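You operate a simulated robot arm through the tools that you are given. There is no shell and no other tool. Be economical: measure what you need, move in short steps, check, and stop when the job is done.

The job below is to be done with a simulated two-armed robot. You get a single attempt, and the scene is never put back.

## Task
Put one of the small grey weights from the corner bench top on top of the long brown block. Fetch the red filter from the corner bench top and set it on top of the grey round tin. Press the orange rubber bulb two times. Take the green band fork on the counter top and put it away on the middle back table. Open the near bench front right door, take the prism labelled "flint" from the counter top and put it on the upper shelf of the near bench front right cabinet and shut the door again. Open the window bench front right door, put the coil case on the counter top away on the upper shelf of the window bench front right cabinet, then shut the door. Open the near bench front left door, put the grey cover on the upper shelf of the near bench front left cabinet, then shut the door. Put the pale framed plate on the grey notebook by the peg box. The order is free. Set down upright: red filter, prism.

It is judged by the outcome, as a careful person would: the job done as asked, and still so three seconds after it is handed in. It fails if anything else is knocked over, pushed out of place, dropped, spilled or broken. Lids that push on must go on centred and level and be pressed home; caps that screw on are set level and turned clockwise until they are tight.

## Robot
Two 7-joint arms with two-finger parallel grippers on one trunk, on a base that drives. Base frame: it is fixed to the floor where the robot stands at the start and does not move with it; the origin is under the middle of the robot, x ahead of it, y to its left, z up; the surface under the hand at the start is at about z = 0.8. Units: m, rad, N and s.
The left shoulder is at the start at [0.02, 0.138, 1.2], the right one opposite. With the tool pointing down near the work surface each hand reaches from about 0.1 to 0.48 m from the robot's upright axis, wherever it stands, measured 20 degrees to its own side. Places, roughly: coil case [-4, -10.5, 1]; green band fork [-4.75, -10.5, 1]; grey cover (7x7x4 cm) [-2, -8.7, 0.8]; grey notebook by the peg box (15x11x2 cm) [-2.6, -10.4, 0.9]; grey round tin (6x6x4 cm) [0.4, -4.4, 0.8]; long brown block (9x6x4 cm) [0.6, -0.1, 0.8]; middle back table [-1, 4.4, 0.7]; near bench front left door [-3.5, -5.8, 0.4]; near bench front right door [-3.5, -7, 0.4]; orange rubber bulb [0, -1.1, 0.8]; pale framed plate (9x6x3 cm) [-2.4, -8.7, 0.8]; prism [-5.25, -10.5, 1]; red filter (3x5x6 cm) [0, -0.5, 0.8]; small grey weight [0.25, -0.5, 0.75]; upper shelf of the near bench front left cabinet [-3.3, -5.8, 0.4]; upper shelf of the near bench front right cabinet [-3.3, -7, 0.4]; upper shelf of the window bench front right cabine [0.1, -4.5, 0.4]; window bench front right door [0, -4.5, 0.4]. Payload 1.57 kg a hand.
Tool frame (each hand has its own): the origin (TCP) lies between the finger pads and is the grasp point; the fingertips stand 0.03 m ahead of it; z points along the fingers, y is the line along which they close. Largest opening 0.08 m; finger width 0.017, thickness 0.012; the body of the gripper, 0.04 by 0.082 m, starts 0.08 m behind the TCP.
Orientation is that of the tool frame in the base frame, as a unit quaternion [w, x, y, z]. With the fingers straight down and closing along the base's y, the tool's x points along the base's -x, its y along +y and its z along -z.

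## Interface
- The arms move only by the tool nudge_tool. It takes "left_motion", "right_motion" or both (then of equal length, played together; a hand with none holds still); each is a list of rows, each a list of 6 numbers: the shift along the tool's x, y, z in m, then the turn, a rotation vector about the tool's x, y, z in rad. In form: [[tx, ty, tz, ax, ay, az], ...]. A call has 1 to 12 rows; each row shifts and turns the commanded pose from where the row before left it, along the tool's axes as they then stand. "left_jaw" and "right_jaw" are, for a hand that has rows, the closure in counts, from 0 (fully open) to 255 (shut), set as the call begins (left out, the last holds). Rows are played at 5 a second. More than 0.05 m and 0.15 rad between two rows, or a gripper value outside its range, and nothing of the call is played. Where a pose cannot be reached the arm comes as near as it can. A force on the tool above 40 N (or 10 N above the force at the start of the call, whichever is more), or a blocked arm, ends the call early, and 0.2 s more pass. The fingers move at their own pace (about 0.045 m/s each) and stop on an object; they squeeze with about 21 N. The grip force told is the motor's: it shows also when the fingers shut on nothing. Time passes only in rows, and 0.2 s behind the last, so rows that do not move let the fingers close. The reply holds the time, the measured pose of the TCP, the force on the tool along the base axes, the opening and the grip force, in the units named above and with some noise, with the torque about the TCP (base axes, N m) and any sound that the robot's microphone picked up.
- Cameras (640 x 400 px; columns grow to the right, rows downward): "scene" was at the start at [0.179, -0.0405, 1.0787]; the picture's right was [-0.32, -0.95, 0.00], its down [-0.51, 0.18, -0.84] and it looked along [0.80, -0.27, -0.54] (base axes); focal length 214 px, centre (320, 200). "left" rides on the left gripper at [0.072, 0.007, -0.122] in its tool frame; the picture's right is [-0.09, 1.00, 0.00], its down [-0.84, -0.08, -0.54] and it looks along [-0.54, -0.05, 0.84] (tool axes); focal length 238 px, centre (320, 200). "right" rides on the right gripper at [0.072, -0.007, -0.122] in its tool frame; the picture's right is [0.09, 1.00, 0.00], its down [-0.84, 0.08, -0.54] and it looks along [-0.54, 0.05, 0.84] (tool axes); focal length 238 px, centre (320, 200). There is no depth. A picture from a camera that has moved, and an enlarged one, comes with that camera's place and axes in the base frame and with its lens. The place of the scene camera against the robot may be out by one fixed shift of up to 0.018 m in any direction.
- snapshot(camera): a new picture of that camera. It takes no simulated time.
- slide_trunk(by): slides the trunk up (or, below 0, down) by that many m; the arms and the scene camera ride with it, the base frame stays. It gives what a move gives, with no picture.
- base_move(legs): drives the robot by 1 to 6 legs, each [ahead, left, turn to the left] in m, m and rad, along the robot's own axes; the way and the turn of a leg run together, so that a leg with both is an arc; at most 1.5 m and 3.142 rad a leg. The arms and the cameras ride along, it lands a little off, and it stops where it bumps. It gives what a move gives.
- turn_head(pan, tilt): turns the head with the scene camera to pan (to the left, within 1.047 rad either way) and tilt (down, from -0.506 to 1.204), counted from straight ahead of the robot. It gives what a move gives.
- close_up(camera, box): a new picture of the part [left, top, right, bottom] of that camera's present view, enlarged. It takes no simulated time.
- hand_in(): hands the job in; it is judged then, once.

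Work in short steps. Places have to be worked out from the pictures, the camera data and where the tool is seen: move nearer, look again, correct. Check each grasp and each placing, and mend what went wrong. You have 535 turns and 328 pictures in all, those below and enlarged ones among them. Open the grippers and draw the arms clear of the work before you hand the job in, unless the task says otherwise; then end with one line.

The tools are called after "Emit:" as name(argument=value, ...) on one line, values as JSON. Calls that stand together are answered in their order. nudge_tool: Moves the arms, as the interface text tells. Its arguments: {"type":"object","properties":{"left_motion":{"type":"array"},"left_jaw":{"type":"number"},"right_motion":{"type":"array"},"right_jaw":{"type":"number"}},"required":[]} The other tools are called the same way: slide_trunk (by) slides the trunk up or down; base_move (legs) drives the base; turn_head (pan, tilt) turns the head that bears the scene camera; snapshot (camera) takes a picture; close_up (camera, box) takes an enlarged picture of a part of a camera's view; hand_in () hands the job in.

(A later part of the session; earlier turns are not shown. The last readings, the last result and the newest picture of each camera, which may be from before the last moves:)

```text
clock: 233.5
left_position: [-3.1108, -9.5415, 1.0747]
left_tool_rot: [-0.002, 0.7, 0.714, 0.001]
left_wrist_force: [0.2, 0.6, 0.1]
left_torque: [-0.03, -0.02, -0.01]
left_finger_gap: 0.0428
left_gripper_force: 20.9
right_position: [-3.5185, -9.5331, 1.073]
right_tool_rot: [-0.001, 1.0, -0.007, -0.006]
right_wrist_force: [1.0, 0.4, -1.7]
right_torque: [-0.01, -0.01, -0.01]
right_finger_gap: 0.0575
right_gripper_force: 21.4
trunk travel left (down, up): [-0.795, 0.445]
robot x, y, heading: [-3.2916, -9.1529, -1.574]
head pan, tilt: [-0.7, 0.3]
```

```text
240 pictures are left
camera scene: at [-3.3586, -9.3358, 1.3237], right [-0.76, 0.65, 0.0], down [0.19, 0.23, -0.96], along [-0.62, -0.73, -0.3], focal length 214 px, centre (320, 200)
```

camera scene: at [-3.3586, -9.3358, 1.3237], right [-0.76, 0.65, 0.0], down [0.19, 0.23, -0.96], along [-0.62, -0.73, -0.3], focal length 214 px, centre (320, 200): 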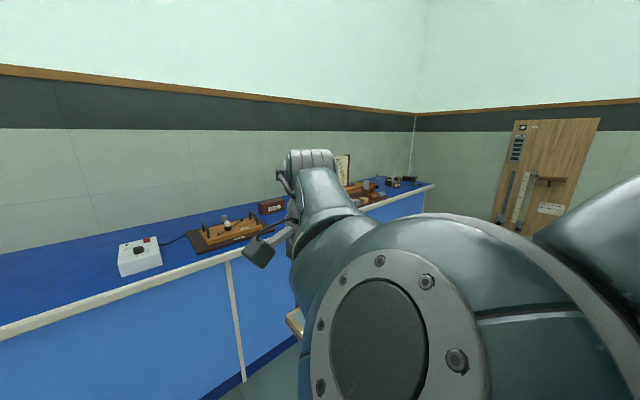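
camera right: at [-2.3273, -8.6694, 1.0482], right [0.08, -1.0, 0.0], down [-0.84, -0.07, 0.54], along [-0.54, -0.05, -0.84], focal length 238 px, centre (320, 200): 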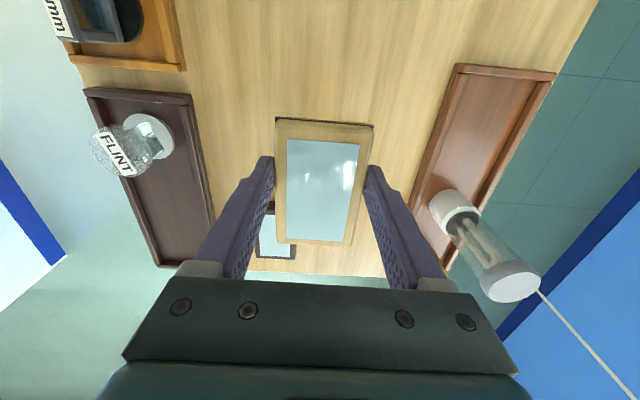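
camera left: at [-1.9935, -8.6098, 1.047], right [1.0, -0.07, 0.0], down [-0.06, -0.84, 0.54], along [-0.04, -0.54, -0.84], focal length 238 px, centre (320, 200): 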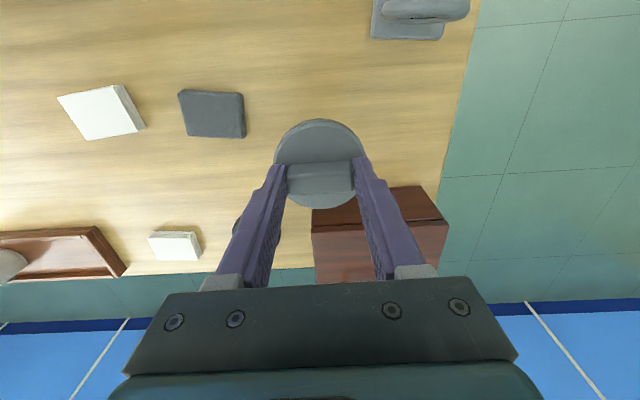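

I go 0.3 further and strafe left toward the notebook's place at x≈-2.6, then look.

Emit:
base_move(legs=[[0.3, 0, 0], [0, 0.8, 0]])

Emit:
turn_head(pan=0.0, tilt=0.5)

Emit:
snapshot(camera="scene")

```text
clock: 239.4
left_position: [-2.3014, -9.8388, 1.0757]
left_tool_rot: [-0.002, 0.698, 0.716, 0.001]
left_wrist_force: [0.3, 0.3, -1.3]
left_torque: [-0.02, -0.03, 0.03]
left_finger_gap: 0.043
left_gripper_force: 21.5
right_position: [-2.7073, -9.8338, 1.0737]
right_tool_rot: [-0.001, 1.0, -0.005, -0.006]
right_wrist_force: [0.2, -0.2, -1.3]
right_torque: [-0.01, 0.01, -0.02]
right_finger_gap: 0.0576
right_gripper_force: 21.0
trunk travel left (down, up): [-0.795, 0.445]
robot x, y, heading: [-2.4888, -9.4557, -1.567]
head pan, tilt: [-0.7, 0.3]
```

```text
clock: 240.5
left_position: [-2.3021, -9.8386, 1.0758]
left_tool_rot: [-0.002, 0.699, 0.715, 0.002]
left_wrist_force: [-1.0, -0.1, -0.7]
left_torque: [0.01, -0.02, 0.02]
left_finger_gap: 0.0431
left_gripper_force: 21.1
right_position: [-2.7098, -9.8337, 1.0737]
right_tool_rot: [-0.001, 1.0, -0.006, -0.006]
right_wrist_force: [-0.4, -0.1, -1.1]
right_torque: [0.02, -0.03, -0.03]
right_finger_gap: 0.0575
right_gripper_force: 20.6
trunk travel left (down, up): [-0.795, 0.445]
robot x, y, heading: [-2.4883, -9.4512, -1.571]
head pan, tilt: [0.0, 0.499]
```

```text
239 pictures are left
camera scene: at [-2.4907, -9.6547, 1.3053], right [-1.0, 0.0, 0.0], down [0.0, 0.48, -0.88], along [0.0, -0.88, -0.48], focal length 214 px, centre (320, 200)
```

scene: 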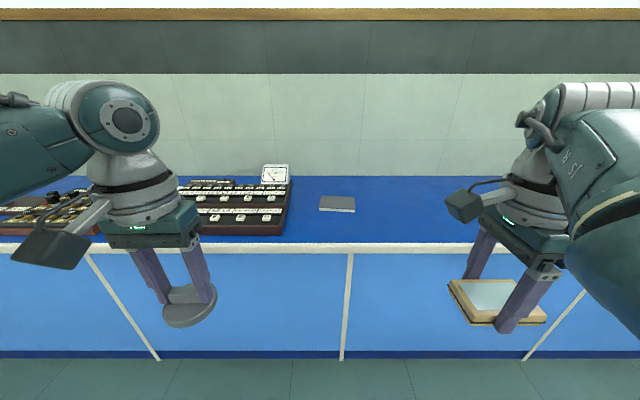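

The grey notebook lies ahead, beside the peg box. I approach 0.3 m to measure again.

Emit:
base_move(legs=[[0.3, 0, 0]])

Emit:
turn_head(pan=0.0, tilt=0.8)

Emit:
snapshot(camera="scene")

Emit:
snapshot(camera="right")

```text
clock: 242.6
left_position: [-2.3025, -10.137, 1.0762]
left_tool_rot: [-0.002, 0.7, 0.715, 0.001]
left_wrist_force: [-0.4, -0.9, 0.3]
left_torque: [0.02, 0.02, -0.01]
left_finger_gap: 0.0429
left_gripper_force: 21.0
right_position: [-2.7087, -10.1302, 1.0733]
right_tool_rot: [-0.001, 1.0, -0.006, -0.006]
right_wrist_force: [0.5, 0.3, -0.8]
right_torque: [0.0, -0.02, 0.04]
right_finger_gap: 0.0573
right_gripper_force: 20.5
trunk travel left (down, up): [-0.795, 0.445]
robot x, y, heading: [-2.4863, -9.7478, -1.567]
head pan, tilt: [0.0, 0.499]
```

```text
clock: 243.4
left_position: [-2.3016, -10.1361, 1.0753]
left_tool_rot: [-0.002, 0.699, 0.715, 0.001]
left_wrist_force: [0.1, -0.2, 0.2]
left_torque: [0.03, 0.04, 0.01]
left_finger_gap: 0.043
left_gripper_force: 21.3
right_position: [-2.7102, -10.132, 1.0743]
right_tool_rot: [-0.001, 1.0, -0.007, -0.005]
right_wrist_force: [-0.6, 1.7, -2.4]
right_torque: [0.0, -0.04, 0.01]
right_finger_gap: 0.0578
right_gripper_force: 21.1
trunk travel left (down, up): [-0.795, 0.445]
robot x, y, heading: [-2.4858, -9.7534, -1.572]
head pan, tilt: [0.0, 0.799]
```

```text
238 pictures are left
camera scene: at [-2.4908, -9.942, 1.2794], right [-1.0, 0.0, 0.0], down [0.0, 0.72, -0.7], along [0.0, -0.7, -0.72], focal length 214 px, centre (320, 200)
```

scene: 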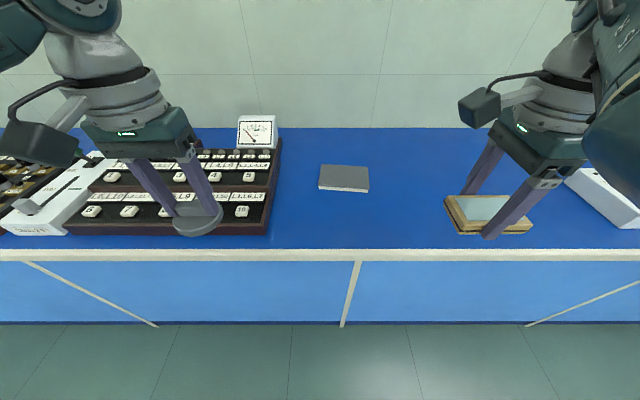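

```text
237 pictures are left
camera right: at [-2.6361, -10.1249, 1.1953], right [0.08, -1.0, 0.0], down [-0.83, -0.07, 0.55], along [-0.55, -0.04, -0.83], focal length 238 px, centre (320, 200)
```

right: 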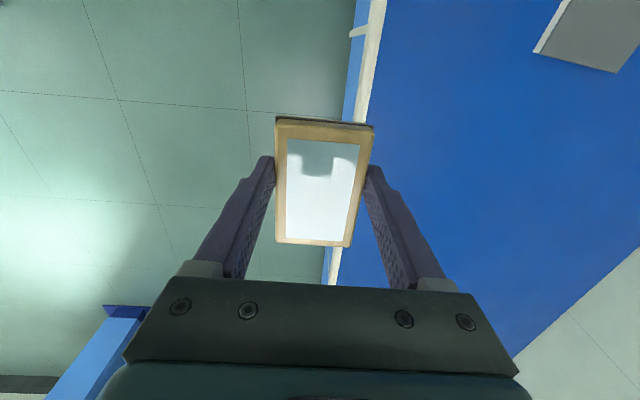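

Notebook top ≈0.85, centre ≈(-2.56, -10.45). I draw the left hand back, then drive left 0.125 and forward 0.3 so the plate comes above it.

Emit:
nudge_tool(left_motion=[[0.04, 0, 0, 0, 0, 0], [0.04, 0, 0, 0, 0, 0], [0.04, 0, -0.01, 0, 0, 0], [0.03, 0, -0.01, 0, 0, 0], [0, 0, 0, 0, 0, 0]])

Emit:
base_move(legs=[[0, 0.125, 0], [0.29, 0, 0]])

Emit:
slide_trunk(by=-0.08)

Emit:
snapshot(camera="scene")

Emit:
snapshot(camera="right")

```text
clock: 244.6
left_position: [-2.3047, -9.9873, 1.0943]
left_tool_rot: [-0.001, 0.699, 0.715, 0.0]
left_wrist_force: [0.1, -0.1, -0.1]
left_torque: [0.03, -0.04, 0.02]
left_finger_gap: 0.0427
left_gripper_force: 21.1
right_position: [-2.7087, -10.1309, 1.0737]
right_tool_rot: [-0.001, 1.0, -0.006, -0.006]
right_wrist_force: [0.6, 0.1, -2.2]
right_torque: [-0.01, -0.06, 0.03]
right_finger_gap: 0.0574
right_gripper_force: 20.9
trunk travel left (down, up): [-0.795, 0.445]
robot x, y, heading: [-2.482, -9.7478, -1.57]
head pan, tilt: [0.0, 0.799]
```

```text
clock: 247.4
left_position: [-2.1819, -10.28, 1.0946]
left_tool_rot: [-0.002, 0.7, 0.714, 0.0]
left_wrist_force: [0.2, -0.4, -0.3]
left_torque: [0.0, 0.02, -0.01]
left_finger_gap: 0.0432
left_gripper_force: 20.6
right_position: [-2.5861, -10.42, 1.0735]
right_tool_rot: [-0.001, 1.0, -0.008, -0.006]
right_wrist_force: [0.3, 0.1, -1.7]
right_torque: [0.02, -0.01, -0.01]
right_finger_gap: 0.0576
right_gripper_force: 20.6
trunk travel left (down, up): [-0.795, 0.445]
robot x, y, heading: [-2.3579, -10.0409, -1.578]
head pan, tilt: [0.0, 0.799]
```

```text
clock: 248.6
left_position: [-2.1815, -10.2797, 1.0159]
left_tool_rot: [-0.002, 0.7, 0.714, 0.0]
left_wrist_force: [0.4, -0.4, -0.8]
left_torque: [-0.04, -0.04, 0.04]
left_finger_gap: 0.0431
left_gripper_force: 20.9
right_position: [-2.587, -10.4207, 0.9931]
right_tool_rot: [-0.001, 1.0, -0.009, -0.005]
right_wrist_force: [-0.1, 0.0, -1.9]
right_torque: [-0.01, -0.02, 0.01]
right_finger_gap: 0.0575
right_gripper_force: 21.2
trunk travel left (down, up): [-0.715, 0.525]
robot x, y, heading: [-2.3589, -10.0404, -1.58]
head pan, tilt: [0.0, 0.799]
```

```text
236 pictures are left
camera scene: at [-2.3668, -10.2329, 1.1994], right [-1.0, 0.0, 0.0], down [0.0, 0.72, -0.7], along [0.0, -0.7, -0.72], focal length 214 px, centre (320, 200)
```

scene: 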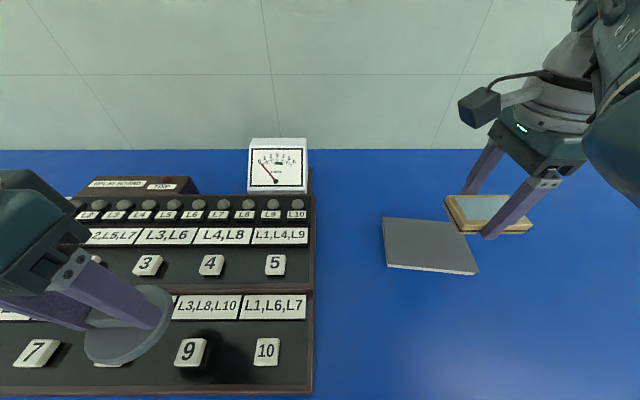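

```text
235 pictures are left
camera right: at [-2.5128, -10.4152, 1.1153], right [0.07, -1.0, 0.0], down [-0.83, -0.06, 0.55], along [-0.55, -0.04, -0.83], focal length 238 px, centre (320, 200)
```

right: 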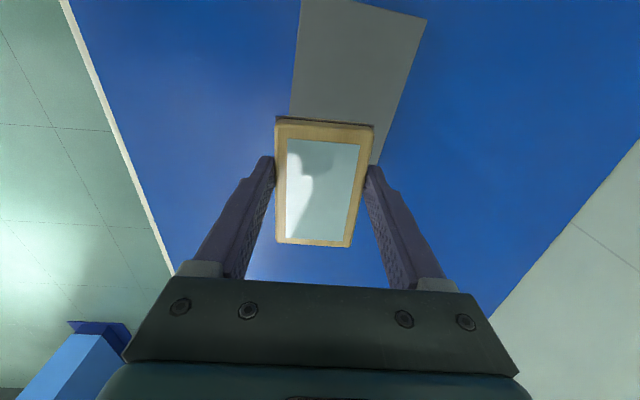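

Notebook corners give a centre of about (-2.568, -10.458). I move the plate above it and lower to z≈0.91.

Emit:
nudge_tool(right_motion=[[0.01, 0.02, 0, 0, 0, 0], [0.01, 0.017, 0, 0, 0, 0], [0, 0, 0.03, 0, 0, 0], [0, 0, 0.03, 0, 0, 0], [0, 0, 0.02, 0, 0, 0], [0, 0, 0, 0, 0, 0]])

Emit:
close_up(camera="scene", box=[360, 160, 560, 300])

```text
clock: 250.0
left_position: [-2.1811, -10.2796, 1.016]
left_tool_rot: [-0.002, 0.7, 0.714, 0.001]
left_wrist_force: [0.3, -0.1, -0.2]
left_torque: [-0.02, -0.04, 0.04]
left_finger_gap: 0.0431
left_gripper_force: 20.9
right_position: [-2.5657, -10.4584, 0.9113]
right_tool_rot: [-0.001, 1.0, -0.009, -0.006]
right_wrist_force: [-0.7, 0.0, -1.2]
right_torque: [0.04, -0.04, 0.01]
right_finger_gap: 0.0575
right_gripper_force: 20.9
trunk travel left (down, up): [-0.715, 0.525]
robot x, y, heading: [-2.3642, -10.0405, -1.576]
head pan, tilt: [0.0, 0.799]
```

```text
2.86 times, centred on (460, 230) of scene
camera zoom: at [-2.3668, -10.2328, 1.1993], right [-1.0, 0.0, 0.0], down [0.0, 0.72, -0.7], along [0.0, -0.7, -0.72], focal length 613 px, centre (-80, 114)
```

zoom: 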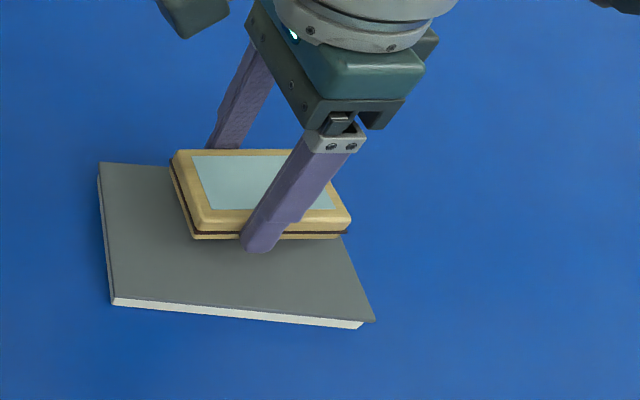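

Relative to the notebook, the plate's centre agrees. I lower until contact.

Emit:
nudge_tool(right_motion=[[0, 0, 0.005, 0, 0, 0], [0, 0, 0.005, 0, 0, 0], [0, 0, 0, 0, 0, 0]])

Emit:
nudge_tool(right_motion=[[0, 0, 0.003, 0, 0, 0], [0, 0, 0.003, 0, 0, 0], [0, 0, 0, 0, 0, 0]])

Emit:
close_up(camera="scene", box=[360, 160, 560, 300])

```text
clock: 250.8
left_position: [-2.1801, -10.2801, 1.015]
left_tool_rot: [-0.002, 0.7, 0.714, 0.0]
left_wrist_force: [-0.2, -0.3, -1.1]
left_torque: [0.01, -0.01, 0.01]
left_finger_gap: 0.0427
left_gripper_force: 21.3
right_position: [-2.5674, -10.4573, 0.9026]
right_tool_rot: [-0.001, 1.0, -0.008, -0.007]
right_wrist_force: [0.6, 1.2, -1.1]
right_torque: [-0.03, -0.06, 0.01]
right_finger_gap: 0.0576
right_gripper_force: 21.1
trunk travel left (down, up): [-0.715, 0.525]
robot x, y, heading: [-2.3595, -10.0416, -1.573]
head pan, tilt: [0.0, 0.799]
```

```text
clock: 251.6
left_position: [-2.1812, -10.2811, 1.0151]
left_tool_rot: [-0.002, 0.7, 0.714, 0.001]
left_wrist_force: [0.6, 0.9, -0.1]
left_torque: [-0.04, 0.02, -0.02]
left_finger_gap: 0.0428
left_gripper_force: 21.2
right_position: [-2.5671, -10.4591, 0.899]
right_tool_rot: [-0.001, 1.0, -0.007, -0.007]
right_wrist_force: [2.8, 4.5, 23.8]
right_torque: [0.31, -0.04, 0.0]
right_finger_gap: 0.0577
right_gripper_force: 21.0
trunk travel left (down, up): [-0.715, 0.525]
robot x, y, heading: [-2.3604, -10.0409, -1.581]
head pan, tilt: [0.0, 0.799]
```

```text
2.86 times, centred on (460, 230) of scene
camera zoom: at [-2.3671, -10.2335, 1.1997], right [-1.0, 0.0, 0.0], down [0.0, 0.72, -0.7], along [0.0, -0.7, -0.72], focal length 613 px, centre (-80, 114)
```

zoom: 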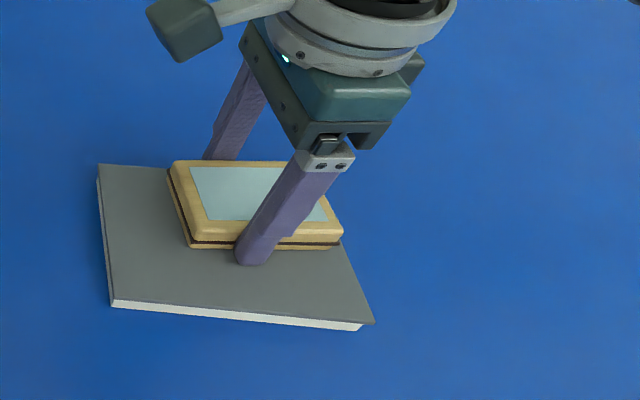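

It touches, but sits toward the notebook's back-right edge. I lift 1 cm, shift +0.022 in X and +0.018 in Y, and lower again.

Emit:
nudge_tool(right_motion=[[0, 0, -0.01, 0, 0, 0], [0.011, -0.009, 0, 0, 0, 0], [0.011, -0.009, 0, 0, 0, 0], [0, 0, 0.005, 0, 0, 0], [0, 0, 0, 0, 0, 0]])

Emit:
nudge_tool(right_motion=[[0, 0, 0.003, 0, 0, 0], [0, 0, 0.002, 0, 0, 0], [0, 0, 0, 0, 0, 0]])

Emit:
close_up(camera="scene", box=[360, 160, 560, 300])

```text
clock: 252.8
left_position: [-2.1813, -10.2806, 1.0157]
left_tool_rot: [-0.002, 0.701, 0.714, 0.001]
left_wrist_force: [-0.9, 0.1, -0.6]
left_torque: [0.02, 0.04, 0.02]
left_finger_gap: 0.0428
left_gripper_force: 20.0
right_position: [-2.5449, -10.4406, 0.9016]
right_tool_rot: [-0.001, 1.0, -0.009, -0.006]
right_wrist_force: [0.4, 0.2, -2.0]
right_torque: [0.0, -0.04, 0.01]
right_finger_gap: 0.0576
right_gripper_force: 21.1
trunk travel left (down, up): [-0.715, 0.525]
robot x, y, heading: [-2.3621, -10.0385, -1.577]
head pan, tilt: [0.0, 0.799]
```

```text
clock: 253.6
left_position: [-2.1812, -10.28, 1.0161]
left_tool_rot: [-0.002, 0.7, 0.714, 0.0]
left_wrist_force: [0.9, -0.6, -0.2]
left_torque: [0.01, 0.01, 0.0]
left_finger_gap: 0.0429
left_gripper_force: 21.2
right_position: [-2.5463, -10.4406, 0.8972]
right_tool_rot: [-0.001, 1.0, -0.009, -0.006]
right_wrist_force: [1.5, 5.6, 13.6]
right_torque: [-0.02, 0.06, -0.03]
right_finger_gap: 0.0574
right_gripper_force: 20.4
trunk travel left (down, up): [-0.715, 0.525]
robot x, y, heading: [-2.36, -10.0406, -1.577]
head pan, tilt: [0.0, 0.799]
```

```text
2.86 times, centred on (460, 230) of scene
camera zoom: at [-2.367, -10.2329, 1.1996], right [-1.0, 0.0, 0.0], down [0.0, 0.72, -0.7], along [0.0, -0.7, -0.72], focal length 613 px, centre (-80, 114)
```

zoom: 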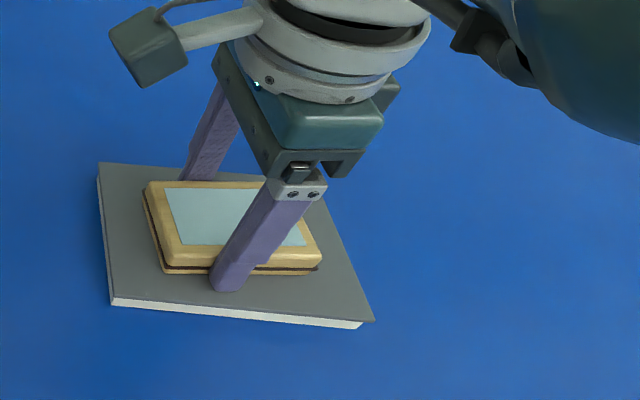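

Well centred and in contact. I release gently and rise.

Emit:
nudge_tool(right_motion=[[0, 0, -0.001, 0, 0, 0], [0, 0, 0, 0, 0, 0], [0, 0, 0, 0, 0, 0]], right_jaw=30)

Emit:
nudge_tool(right_motion=[[0, 0, -0.02, 0, 0, 0], [0, 0, -0.04, 0, 0, 0], [0, 0, -0.04, 0, 0, 0]])

Emit:
close_up(camera="scene", box=[360, 160, 560, 300])

```text
clock: 254.4
left_position: [-2.1806, -10.2809, 1.0151]
left_tool_rot: [-0.002, 0.7, 0.714, 0.0]
left_wrist_force: [0.1, 0.1, 0.3]
left_torque: [0.02, 0.0, 0.01]
left_finger_gap: 0.043
left_gripper_force: 21.1
right_position: [-2.5454, -10.441, 0.899]
right_tool_rot: [0.0, 1.0, -0.009, -0.006]
right_wrist_force: [0.2, 0.3, 0.4]
right_torque: [0.0, 0.03, 0.01]
right_finger_gap: 0.0707
right_gripper_force: 0.0
trunk travel left (down, up): [-0.715, 0.525]
robot x, y, heading: [-2.3636, -10.0386, -1.575]
head pan, tilt: [0.0, 0.799]
```

```text
clock: 255.2
left_position: [-2.1805, -10.2805, 1.015]
left_tool_rot: [-0.002, 0.7, 0.714, 0.001]
left_wrist_force: [-0.5, -0.5, 0.1]
left_torque: [-0.04, 0.03, -0.03]
left_finger_gap: 0.043
left_gripper_force: 21.4
right_position: [-2.5502, -10.4429, 1.0028]
right_tool_rot: [0.001, 1.0, -0.015, -0.009]
right_wrist_force: [0.3, -0.6, -0.5]
right_torque: [0.0, -0.01, 0.02]
right_finger_gap: 0.0706
right_gripper_force: 0.1
trunk travel left (down, up): [-0.715, 0.525]
robot x, y, heading: [-2.3607, -10.0408, -1.577]
head pan, tilt: [0.0, 0.799]
```

```text
2.86 times, centred on (460, 230) of scene
camera zoom: at [-2.3658, -10.2321, 1.1979], right [-1.0, -0.01, 0.0], down [-0.01, 0.73, -0.68], along [0.01, -0.68, -0.73], focal length 613 px, centre (-80, 114)
```

zoom: 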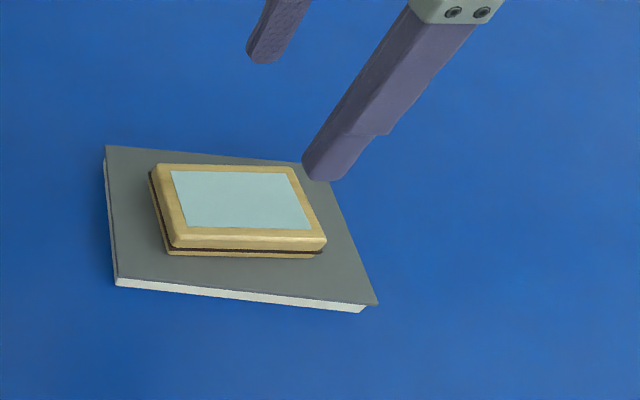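

The plate rests on the notebook. I raise the trunk, back off from the counter and go right, then look along.

Emit:
slide_trunk(by=0.08)

Emit:
base_move(legs=[[-0.55, 0, 0], [0, -1.3, 0]])

Emit:
turn_head(pan=-1.04, tilt=0.4)

Emit:
nudge_tool(right_motion=[[0, 0, 0.05, 0, 0, 0], [0, 0, 0.05, 0, 0, 0], [0, 0, 0.04, 0, 0, 0], [-0.02, -0.04, 0, 0, 0, 0], [-0.02, -0.04, 0, 0, 0, 0]])

Emit:
snapshot(camera="scene")

```text
clock: 256.4
left_position: [-2.1804, -10.28, 1.0957]
left_tool_rot: [-0.002, 0.7, 0.714, 0.0]
left_wrist_force: [-0.8, -0.2, -1.1]
left_torque: [0.0, -0.01, -0.01]
left_finger_gap: 0.0428
left_gripper_force: 20.8
right_position: [-2.5508, -10.4424, 1.0785]
right_tool_rot: [-0.001, 1.0, -0.014, -0.012]
right_wrist_force: [0.6, 0.5, 0.8]
right_torque: [-0.03, 0.0, 0.01]
right_finger_gap: 0.0707
right_gripper_force: 0.1
trunk travel left (down, up): [-0.795, 0.445]
robot x, y, heading: [-2.3619, -10.0389, -1.575]
head pan, tilt: [0.0, 0.799]
```

```text
clock: 265.6
left_position: [-3.4637, -9.7203, 1.0944]
left_tool_rot: [-0.002, 0.706, 0.709, 0.001]
left_wrist_force: [-0.6, -0.5, 0.7]
left_torque: [-0.01, 0.0, 0.0]
left_finger_gap: 0.043
left_gripper_force: 21.2
right_position: [-3.8355, -9.8752, 1.0797]
right_tool_rot: [-0.001, 1.0, -0.021, -0.011]
right_wrist_force: [-0.1, -1.2, -0.6]
right_torque: [-0.03, -0.02, 0.03]
right_finger_gap: 0.0704
right_gripper_force: 0.1
trunk travel left (down, up): [-0.795, 0.445]
robot x, y, heading: [-3.6392, -9.4762, -1.594]
head pan, tilt: [0.0, 0.799]
```

```text
clock: 266.9
left_position: [-3.4623, -9.7216, 1.096]
left_tool_rot: [-0.001, 0.706, 0.708, 0.001]
left_wrist_force: [0.2, 0.4, -1.1]
left_torque: [0.01, -0.02, -0.01]
left_finger_gap: 0.0429
left_gripper_force: 21.5
right_position: [-3.8412, -9.8762, 1.0791]
right_tool_rot: [0.0, 1.0, -0.025, -0.016]
right_wrist_force: [-0.7, 0.1, -0.1]
right_torque: [0.0, -0.01, 0.03]
right_finger_gap: 0.0707
right_gripper_force: 0.1
trunk travel left (down, up): [-0.795, 0.445]
robot x, y, heading: [-3.6395, -9.473, -1.591]
head pan, tilt: [-1.04, 0.4]
```

```text
clock: 268.2
left_position: [-3.4631, -9.7202, 1.0963]
left_tool_rot: [-0.002, 0.706, 0.708, 0.002]
left_wrist_force: [-0.4, -0.2, -0.3]
left_torque: [0.01, 0.02, 0.0]
left_finger_gap: 0.0429
left_gripper_force: 21.1
right_position: [-3.9148, -9.7899, 0.9516]
right_tool_rot: [0.008, 0.998, -0.039, -0.043]
right_wrist_force: [0.7, 0.2, 0.2]
right_torque: [-0.03, 0.01, 0.0]
right_finger_gap: 0.0705
right_gripper_force: 0.1
right hand out of reach, approached as far as the arm can: row 3
trunk travel left (down, up): [-0.795, 0.445]
robot x, y, heading: [-3.6391, -9.4762, -1.587]
head pan, tilt: [-1.04, 0.4]
stopped in row 5 (right hand): the arm was blocked; the commanded pose is now the measured one
```

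```text
230 pictures are left
camera scene: at [-3.7275, -9.6348, 1.3145], right [-0.49, 0.87, 0.0], down [0.34, 0.19, -0.92], along [-0.8, -0.45, -0.39], focal length 214 px, centre (320, 200)
```

scene: 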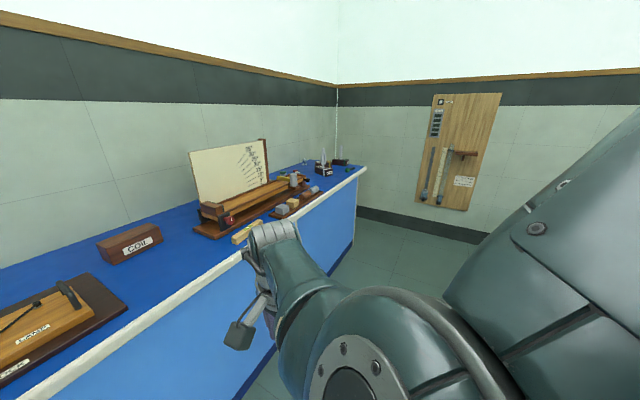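

The way along the counter is clear; I see the COIL case. I go on right toward the prism at x≈-5.25.

Emit:
base_move(legs=[[0, -1.4, 0.016]])

Emit:
turn_head(pan=-0.1, tilt=0.6)

Emit:
snapshot(camera="scene")

```text
clock: 275.1
left_position: [-4.8402, -9.7058, 1.0954]
left_tool_rot: [-0.002, 0.696, 0.718, 0.001]
left_wrist_force: [-0.7, -0.3, -0.7]
left_torque: [0.0, 0.0, 0.01]
left_finger_gap: 0.0431
left_gripper_force: 20.9
right_position: [-5.2901, -9.787, 0.9514]
right_tool_rot: [0.006, 0.999, -0.027, -0.042]
right_wrist_force: [-0.6, 0.1, -1.0]
right_torque: [0.0, -0.02, -0.02]
right_finger_gap: 0.0706
right_gripper_force: 0.1
trunk travel left (down, up): [-0.795, 0.445]
robot x, y, heading: [-5.0231, -9.4686, -1.561]
head pan, tilt: [-1.04, 0.4]
```

```text
clock: 276.4
left_position: [-4.8403, -9.7054, 1.096]
left_tool_rot: [-0.003, 0.697, 0.717, 0.0]
left_wrist_force: [-0.9, 0.0, 0.7]
left_torque: [0.0, 0.0, -0.02]
left_finger_gap: 0.043
left_gripper_force: 20.9
right_position: [-5.2903, -9.7873, 0.9513]
right_tool_rot: [0.007, 0.999, -0.028, -0.043]
right_wrist_force: [1.1, 1.1, 0.2]
right_torque: [-0.01, -0.04, 0.01]
right_finger_gap: 0.0706
right_gripper_force: 0.3
trunk travel left (down, up): [-0.795, 0.445]
robot x, y, heading: [-5.0231, -9.4678, -1.568]
head pan, tilt: [-0.099, 0.6]
```

```text
229 pictures are left
camera scene: at [-5.0349, -9.6675, 1.2962], right [-1.0, 0.09, 0.0], down [0.05, 0.56, -0.83], along [-0.08, -0.82, -0.56], focal length 214 px, centre (320, 200)
```

scene: 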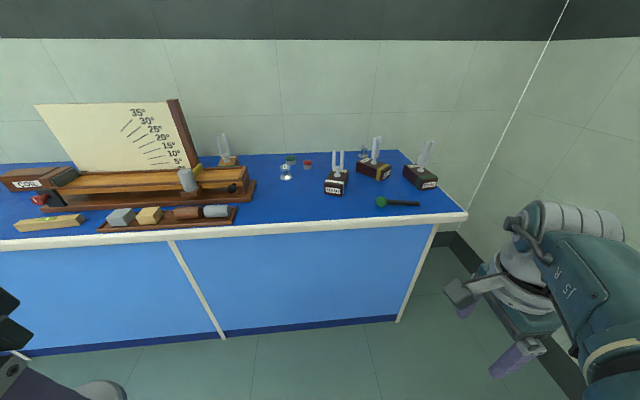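

I enlarge the counter's end to find the prism and the green band fork.

Emit:
close_up(camera="scene", box=[200, 120, 460, 220])

```text
2.46 times, centred on (330, 170) of scene
camera zoom: at [-5.0349, -9.6675, 1.2962], right [-1.0, 0.09, 0.0], down [0.05, 0.56, -0.83], along [-0.08, -0.82, -0.56], focal length 528 px, centre (295, 274)
```

zoom: 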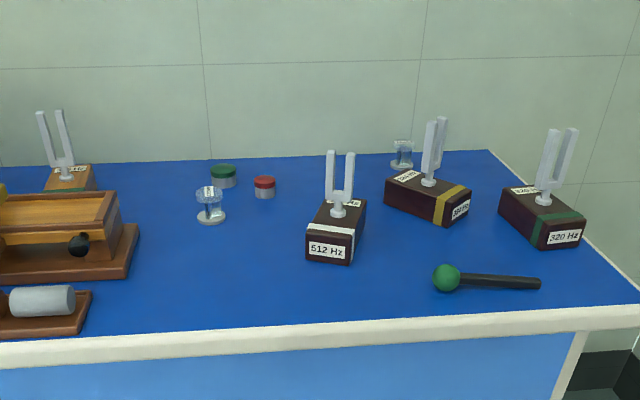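

There are two prisms and two forks with green bands. I drive closer to read the labels.

Emit:
base_move(legs=[[0.3, 0, 0]])

Emit:
close_up(camera="scene", box=[260, 150, 360, 220])

Emit:
close_up(camera="scene", box=[350, 120, 470, 210])

Emit:
close_up(camera="scene", box=[120, 110, 260, 220])

```text
clock: 278.4
left_position: [-4.8373, -10.0001, 1.095]
left_tool_rot: [-0.001, 0.696, 0.718, 0.001]
left_wrist_force: [-0.7, -0.3, 0.0]
left_torque: [-0.01, -0.01, 0.0]
left_finger_gap: 0.043
left_gripper_force: 21.3
right_position: [-5.2893, -10.0806, 0.95]
right_tool_rot: [0.007, 0.999, -0.026, -0.044]
right_wrist_force: [-0.1, 0.1, -0.1]
right_torque: [0.04, -0.01, -0.01]
right_finger_gap: 0.0705
right_gripper_force: 0.2
trunk travel left (down, up): [-0.795, 0.445]
robot x, y, heading: [-5.0193, -9.7652, -1.567]
head pan, tilt: [-0.099, 0.6]
```

```text
5.71 times, centred on (310, 185) of scene
camera zoom: at [-5.0327, -9.9609, 1.2962], right [-1.0, 0.09, 0.0], down [0.05, 0.56, -0.83], along [-0.08, -0.82, -0.56], focal length 1226 px, centre (377, 286)
```

zoom: 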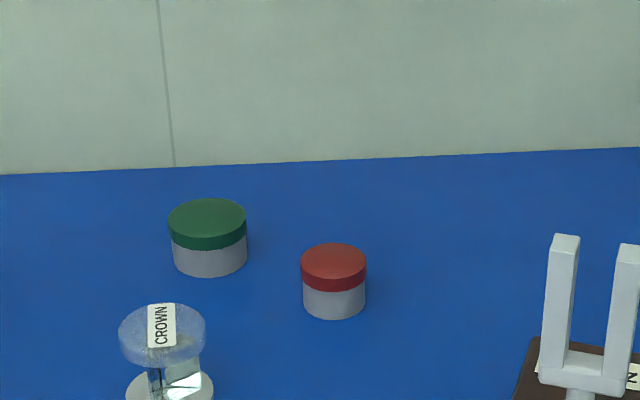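

```text
4.44 times, centred on (410, 165) of scene
camera zoom: at [-5.0327, -9.9609, 1.2962], right [-1.0, 0.09, 0.0], down [0.05, 0.56, -0.83], along [-0.08, -0.82, -0.56], focal length 953 px, centre (-80, 356)
```

zoom: 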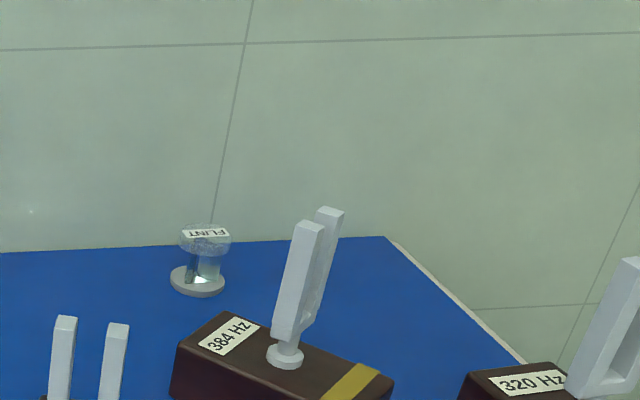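

```text
3.64 times, centred on (190, 165) of scene
camera zoom: at [-5.0327, -9.9609, 1.2962], right [-1.0, 0.09, 0.0], down [0.05, 0.56, -0.83], along [-0.08, -0.82, -0.56], focal length 780 px, centre (793, 327)
```

zoom: 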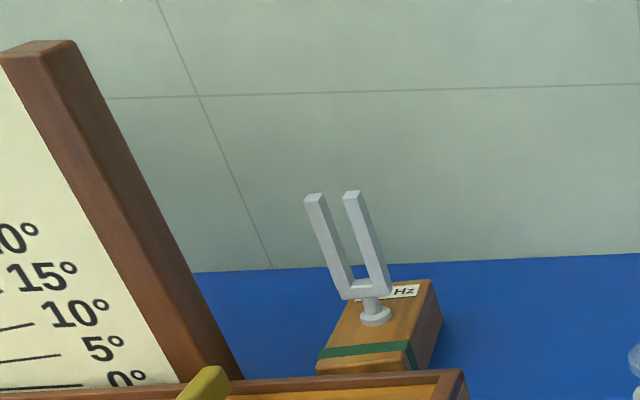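

The FLINT prism is the far one at about (-5.379, -10.736); the fork near x≈-4.68 on the light box is the green-banded one named. I first turn the right tool back straight and shift the left hand outward, clear of the forks.

Emit:
base_move(legs=[[-0.15, 0, 0]])

Emit:
nudge_tool(right_motion=[[0, 0, 0, 0, 0, -0.143], [0, 0, 0, 0, 0, -0.143], [0, 0, 0, 0, 0, -0.143], [0, 0, 0, 0, 0, -0.143], [0, 0, 0, 0, 0, -0.143], [0, 0, 0, 0, 0, -0.143], [0, 0, 0, 0, 0, -0.143], [0, 0, 0, 0, 0, -0.143], [0, 0, 0, 0, 0, -0.143], [0, 0, 0, 0, 0, -0.143], [0, 0, 0, 0, 0, -0.143]], left_motion=[[0.02, 0.03, 0, 0, 0, 0], [0.02, 0.03, 0, 0, 0, 0], [0, 0.03, 0, 0, 0, 0], [0, 0.02, 0, 0, 0, 0], [0, 0, 0, 0, 0, 0], [0, 0, 0, 0, 0, 0], [0, 0, 0, 0, 0, 0], [0, 0, 0, 0, 0, 0], [0, 0, 0, 0, 0, 0], [0, 0, 0, 0, 0, 0], [0, 0, 0, 0, 0, 0]])

```text
clock: 279.8
left_position: [-4.8384, -9.8503, 1.0951]
left_tool_rot: [-0.002, 0.695, 0.719, 0.0]
left_wrist_force: [-0.3, -1.4, -0.5]
left_torque: [-0.02, -0.01, -0.02]
left_finger_gap: 0.0433
left_gripper_force: 20.9
right_position: [-5.2902, -9.9322, 0.951]
right_tool_rot: [0.007, 0.999, -0.026, -0.045]
right_wrist_force: [0.1, 0.2, -0.7]
right_torque: [0.01, 0.0, -0.01]
right_finger_gap: 0.0707
right_gripper_force: 0.0
trunk travel left (down, up): [-0.795, 0.445]
robot x, y, heading: [-5.0172, -9.6142, -1.556]
head pan, tilt: [-0.099, 0.6]
```

```text
clock: 282.2
left_position: [-4.7297, -9.8059, 1.0955]
left_tool_rot: [-0.002, 0.696, 0.718, 0.001]
left_wrist_force: [0.7, 0.4, 0.4]
left_torque: [-0.04, 0.0, 0.03]
left_finger_gap: 0.043
left_gripper_force: 20.8
right_position: [-5.2017, -9.9678, 0.9138]
right_tool_rot: [-0.034, 0.727, 0.685, -0.042]
right_wrist_force: [0.5, -0.2, -0.6]
right_torque: [-0.02, 0.01, -0.02]
right_finger_gap: 0.0703
right_gripper_force: 0.0
right hand out of reach, approached as far as the arm can: row 9, 10, 11
trunk travel left (down, up): [-0.795, 0.445]
robot x, y, heading: [-5.0215, -9.6143, -1.562]
head pan, tilt: [-0.099, 0.6]
```

Now I level the right tool, raise it, and pitch it 30° forward for the prism.

Emit:
nudge_tool(right_motion=[[0, 0, 0, -0.108, 0.011, -0.073], [0, 0, -0.04, 0, 0, 0], [0, 0, -0.04, 0, 0, 0], [0, 0, -0.04, 0, 0, 0], [0, 0, -0.04, 0, 0, 0], [0, 0, 0, 0, -0.13, 0], [0, 0, 0, 0, -0.13, 0], [0, 0, 0, 0, -0.13, 0], [0, 0, 0, 0, -0.13, 0], [0, 0, 0, 0, 0, 0]], right_jaw=0)

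Emit:
snapshot(camera="scene")

```text
clock: 284.4
left_position: [-4.7299, -9.8064, 1.0956]
left_tool_rot: [-0.001, 0.695, 0.719, 0.001]
left_wrist_force: [0.5, 0.0, 0.1]
left_torque: [0.01, 0.01, 0.0]
left_finger_gap: 0.0432
left_gripper_force: 21.0
right_position: [-5.1635, -9.9704, 1.068]
right_tool_rot: [0.144, 0.692, 0.67, -0.228]
right_wrist_force: [0.6, -0.1, 0.4]
right_torque: [0.01, 0.01, 0.01]
right_finger_gap: 0.0799
right_gripper_force: 0.0
right hand out of reach, approached as far as the arm can: row 1, 2, 3, 4
trunk travel left (down, up): [-0.795, 0.445]
robot x, y, heading: [-5.0245, -9.6152, -1.561]
head pan, tilt: [-0.099, 0.6]
```

```text
224 pictures are left
camera scene: at [-5.0336, -9.8129, 1.2962], right [-1.0, 0.09, 0.0], down [0.05, 0.56, -0.83], along [-0.07, -0.82, -0.56], focal length 214 px, centre (320, 200)
```

scene: 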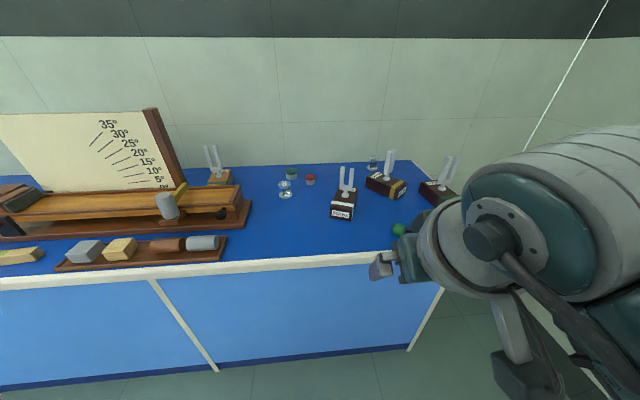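

The right hand is pitched ~31°. I raise the trunk 5 cm, strafe right 0.2 and advance in two steps toward the prism.

Emit:
slide_trunk(by=0.05)

Emit:
base_move(legs=[[0, -0.2, 0], [0.5, 0, 0]])

Emit:
nudge_tool(right_motion=[[0, 0, 0, -0.124, 0, 0], [0, 0, 0, 0, 0, 0]])

Emit:
snapshot(camera="right")

Emit:
snapshot(camera="scene")

```text
clock: 285.3
left_position: [-4.729, -9.8058, 1.1462]
left_tool_rot: [-0.001, 0.695, 0.719, 0.001]
left_wrist_force: [-0.3, -0.6, -0.6]
left_torque: [0.01, 0.04, -0.02]
left_finger_gap: 0.043
left_gripper_force: 20.6
right_position: [-5.1635, -9.971, 1.1182]
right_tool_rot: [0.144, 0.691, 0.67, -0.227]
right_wrist_force: [0.1, 0.4, 0.6]
right_torque: [-0.02, 0.01, 0.02]
right_finger_gap: 0.0798
right_gripper_force: 0.0
trunk travel left (down, up): [-0.845, 0.395]
robot x, y, heading: [-5.0185, -9.6145, -1.559]
head pan, tilt: [-0.099, 0.6]
```

```text
clock: 289.4
left_position: [-4.923, -10.2973, 1.145]
left_tool_rot: [-0.002, 0.693, 0.721, 0.0]
left_wrist_force: [0.5, -0.4, -0.8]
left_torque: [0.01, 0.02, 0.03]
left_finger_gap: 0.043
left_gripper_force: 20.8
right_position: [-5.3561, -10.4647, 1.1182]
right_tool_rot: [0.144, 0.69, 0.672, -0.227]
right_wrist_force: [0.6, 0.4, 1.1]
right_torque: [-0.01, 0.04, -0.01]
right_finger_gap: 0.0801
right_gripper_force: 0.0
trunk travel left (down, up): [-0.845, 0.395]
robot x, y, heading: [-5.2138, -10.1065, -1.552]
head pan, tilt: [-0.099, 0.6]
```

```text
clock: 290.0
left_position: [-4.9235, -10.2976, 1.1463]
left_tool_rot: [-0.002, 0.694, 0.72, 0.0]
left_wrist_force: [-0.8, 0.6, -0.4]
left_torque: [0.0, -0.01, 0.0]
left_finger_gap: 0.043
left_gripper_force: 20.7
right_position: [-5.331, -10.4602, 1.1178]
right_tool_rot: [0.184, 0.681, 0.683, -0.189]
right_wrist_force: [0.2, 0.1, 0.2]
right_torque: [0.0, -0.03, 0.0]
right_finger_gap: 0.0799
right_gripper_force: 0.1
right hand out of reach, approached as far as the arm can: row 1
trunk travel left (down, up): [-0.845, 0.395]
robot x, y, heading: [-5.2211, -10.1046, -1.552]
head pan, tilt: [-0.099, 0.6]
```

```text
223 pictures are left
camera right: at [-5.3375, -10.3363, 1.1868], right [1.0, 0.08, -0.05], down [0.08, -0.44, 0.89], along [0.05, -0.89, -0.45], focal length 238 px, centre (320, 200)
```

right: 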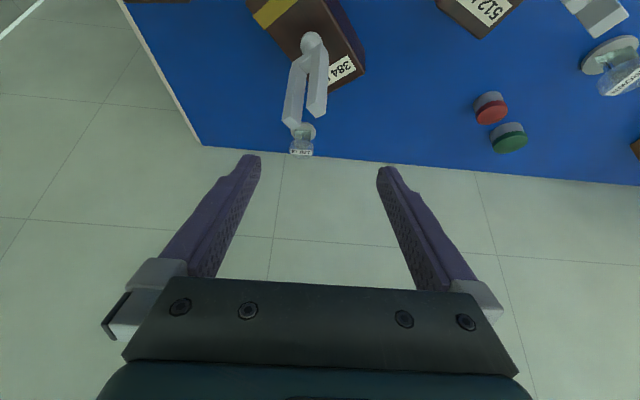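

```text
222 pictures are left
camera scene: at [-5.227, -10.3068, 1.3462], right [-1.0, 0.08, 0.0], down [0.05, 0.56, -0.83], along [-0.07, -0.82, -0.56], focal length 214 px, centre (320, 200)
```

scene: 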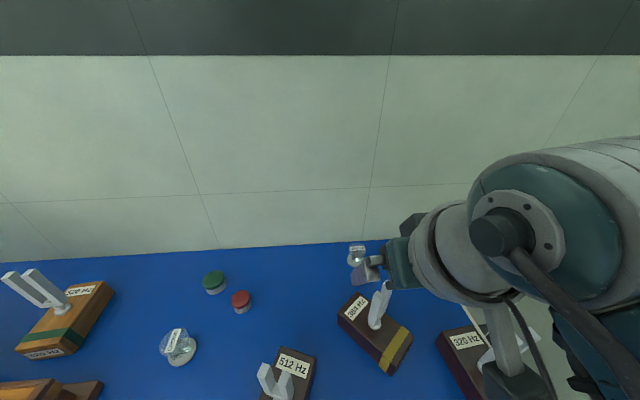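

The 384 Hz fork stands right before the prism, so a pitched approach would be tight; I go vertical instead. I unpitch the hand and advance 0.2.

Emit:
nudge_tool(right_motion=[[0, 0, 0, 0, 0.13, 0], [0, 0, 0, 0, 0.13, 0], [0, 0, 0, 0, 0.13, 0], [0, 0, 0, 0, 0.14, 0], [0, 0, 0, 0, 0, 0]])

Emit:
base_move(legs=[[0.2, 0, 0]])

Emit:
snapshot(camera="right")

```text
clock: 291.2
left_position: [-4.9235, -10.2976, 1.1453]
left_tool_rot: [-0.002, 0.693, 0.721, 0.0]
left_wrist_force: [-0.6, 0.2, -1.1]
left_torque: [-0.01, -0.01, 0.02]
left_finger_gap: 0.0432
left_gripper_force: 21.1
right_position: [-5.2984, -10.4553, 1.1174]
right_tool_rot: [-0.002, 0.706, 0.708, -0.002]
right_wrist_force: [-0.4, 0.5, -0.1]
right_torque: [0.06, 0.02, 0.01]
right_finger_gap: 0.0798
right_gripper_force: 0.0
right hand out of reach, approached as far as the arm can: row 1, 2, 3, 4
trunk travel left (down, up): [-0.845, 0.395]
robot x, y, heading: [-5.2192, -10.1093, -1.546]
head pan, tilt: [-0.099, 0.6]
```

```text
clock: 292.8
left_position: [-4.9195, -10.4963, 1.146]
left_tool_rot: [-0.003, 0.693, 0.721, 0.001]
left_wrist_force: [-0.3, -1.2, -1.1]
left_torque: [-0.03, 0.01, 0.01]
left_finger_gap: 0.0431
left_gripper_force: 20.8
right_position: [-5.2943, -10.6515, 1.1172]
right_tool_rot: [-0.001, 0.705, 0.709, -0.003]
right_wrist_force: [0.3, 0.1, 0.0]
right_torque: [0.06, -0.01, 0.0]
right_finger_gap: 0.0801
right_gripper_force: 0.0
trunk travel left (down, up): [-0.845, 0.395]
robot x, y, heading: [-5.208, -10.3074, -1.551]
head pan, tilt: [-0.099, 0.6]
```

```text
221 pictures are left
camera right: at [-5.301, -10.5803, 1.2392], right [1.0, 0.1, -0.01], down [0.08, -0.84, 0.54], along [0.05, -0.54, -0.84], focal length 238 px, centre (320, 200)
```

right: 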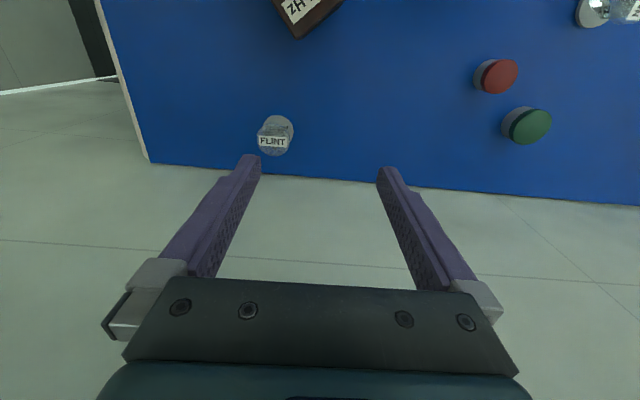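

FLINT prism top at about (-5.362, -10.707). I move above it and lower the trunk 0.1.

Emit:
nudge_tool(right_motion=[[-0.02, -0.025, 0, 0, 0, 0], [-0.02, -0.025, 0, 0, 0, 0], [-0.013, -0.018, 0, 0, 0, 0], [0, 0, 0, 0, 0, 0]])

Emit:
slide_trunk(by=-0.11)

Emit:
snapshot(camera="right")

```text
clock: 293.8
left_position: [-4.9197, -10.4937, 1.1461]
left_tool_rot: [-0.002, 0.693, 0.721, 0.001]
left_wrist_force: [-0.8, 0.1, -0.3]
left_torque: [-0.02, 0.02, 0.0]
left_finger_gap: 0.0429
left_gripper_force: 20.7
right_position: [-5.3038, -10.7121, 1.1109]
right_tool_rot: [-0.004, 0.708, 0.706, -0.005]
right_wrist_force: [-0.1, 0.4, 0.1]
right_torque: [0.02, -0.02, 0.0]
right_finger_gap: 0.0798
right_gripper_force: 0.1
right hand out of reach, approached as far as the arm can: row 1, 2, 3
trunk travel left (down, up): [-0.845, 0.395]
robot x, y, heading: [-5.2153, -10.3054, -1.556]
head pan, tilt: [-0.099, 0.6]
```

```text
clock: 295.2
left_position: [-4.9191, -10.4947, 1.0346]
left_tool_rot: [-0.003, 0.693, 0.721, 0.001]
left_wrist_force: [-0.4, 0.4, 0.0]
left_torque: [0.02, -0.02, 0.0]
left_finger_gap: 0.0428
left_gripper_force: 21.0
right_position: [-5.3035, -10.7122, 1.0005]
right_tool_rot: [-0.003, 0.707, 0.707, -0.004]
right_wrist_force: [0.4, -0.3, 0.5]
right_torque: [0.01, -0.05, 0.0]
right_finger_gap: 0.0801
right_gripper_force: 0.0
trunk travel left (down, up): [-0.735, 0.505]
robot x, y, heading: [-5.2125, -10.3031, -1.554]
head pan, tilt: [-0.099, 0.6]
```

```text
220 pictures are left
camera right: at [-5.3087, -10.6397, 1.1233], right [1.0, 0.09, -0.01], down [0.08, -0.84, 0.54], along [0.04, -0.54, -0.84], focal length 238 px, centre (320, 200)
```

right: 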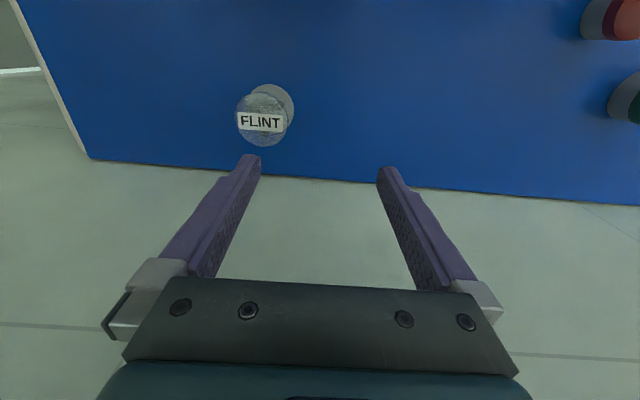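

I shift 6 cm toward -X now that the hand is lower, and descend some.

Emit:
nudge_tool(right_motion=[[0, -0.02, 0.01, 0, 0, 0], [0, -0.02, 0.02, 0, 0, 0], [0.004, -0.02, 0.02, 0, 0, 0], [0, 0, 0, 0, 0, 0]])

Emit:
snapshot(camera="right")

```text
clock: 296.2
left_position: [-4.9209, -10.494, 1.0357]
left_tool_rot: [-0.003, 0.693, 0.721, 0.001]
left_wrist_force: [-0.5, -0.1, -0.2]
left_torque: [-0.01, 0.01, 0.0]
left_finger_gap: 0.0432
left_gripper_force: 21.1
right_position: [-5.3319, -10.7253, 0.941]
right_tool_rot: [-0.005, 0.709, 0.706, -0.004]
right_wrist_force: [-0.5, 0.4, 0.4]
right_torque: [0.01, -0.01, 0.02]
right_finger_gap: 0.08
right_gripper_force: 0.1
right hand out of reach, approached as far as the arm can: row 1, 2, 3
trunk travel left (down, up): [-0.735, 0.505]
robot x, y, heading: [-5.2146, -10.3072, -1.557]
head pan, tilt: [-0.099, 0.6]
```

```text
219 pictures are left
camera right: at [-5.3349, -10.6535, 1.0631], right [1.0, 0.09, -0.01], down [0.08, -0.84, 0.54], along [0.04, -0.54, -0.84], focal length 238 px, centre (320, 200)
```

right: 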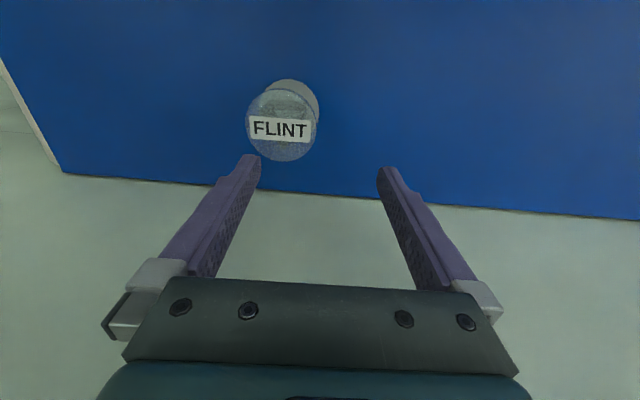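

The arm is near a limit; I use the base instead: 3 cm right, 1.8 cm back.

Emit:
base_move(legs=[[-0.018, -0.03, 0]])

Emit:
snapshot(camera="right")

```text
clock: 297.1
left_position: [-4.9497, -10.4778, 1.0353]
left_tool_rot: [-0.003, 0.693, 0.721, 0.001]
left_wrist_force: [0.9, 0.1, -0.3]
left_torque: [-0.03, 0.0, 0.03]
left_finger_gap: 0.043
left_gripper_force: 21.6
right_position: [-5.3604, -10.709, 0.9415]
right_tool_rot: [-0.005, 0.709, 0.706, -0.005]
right_wrist_force: [0.7, -1.5, -0.1]
right_torque: [0.02, 0.0, -0.03]
right_finger_gap: 0.08
right_gripper_force: 0.1
trunk travel left (down, up): [-0.735, 0.505]
robot x, y, heading: [-5.243, -10.2865, -1.554]
head pan, tilt: [-0.099, 0.6]
```

```text
218 pictures are left
camera right: at [-5.365, -10.6365, 1.0633], right [1.0, 0.09, -0.01], down [0.08, -0.84, 0.54], along [0.04, -0.54, -0.84], focal length 238 px, centre (320, 200)
```

right: 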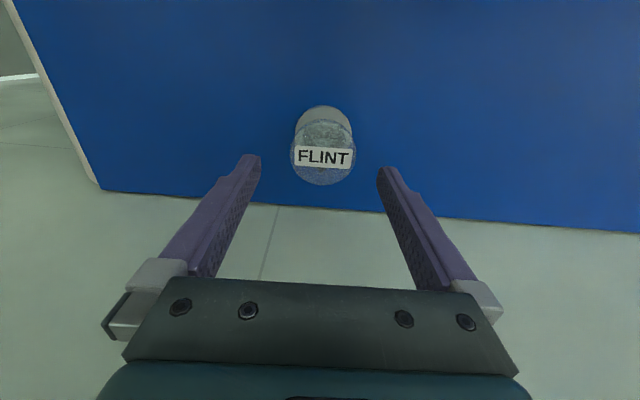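

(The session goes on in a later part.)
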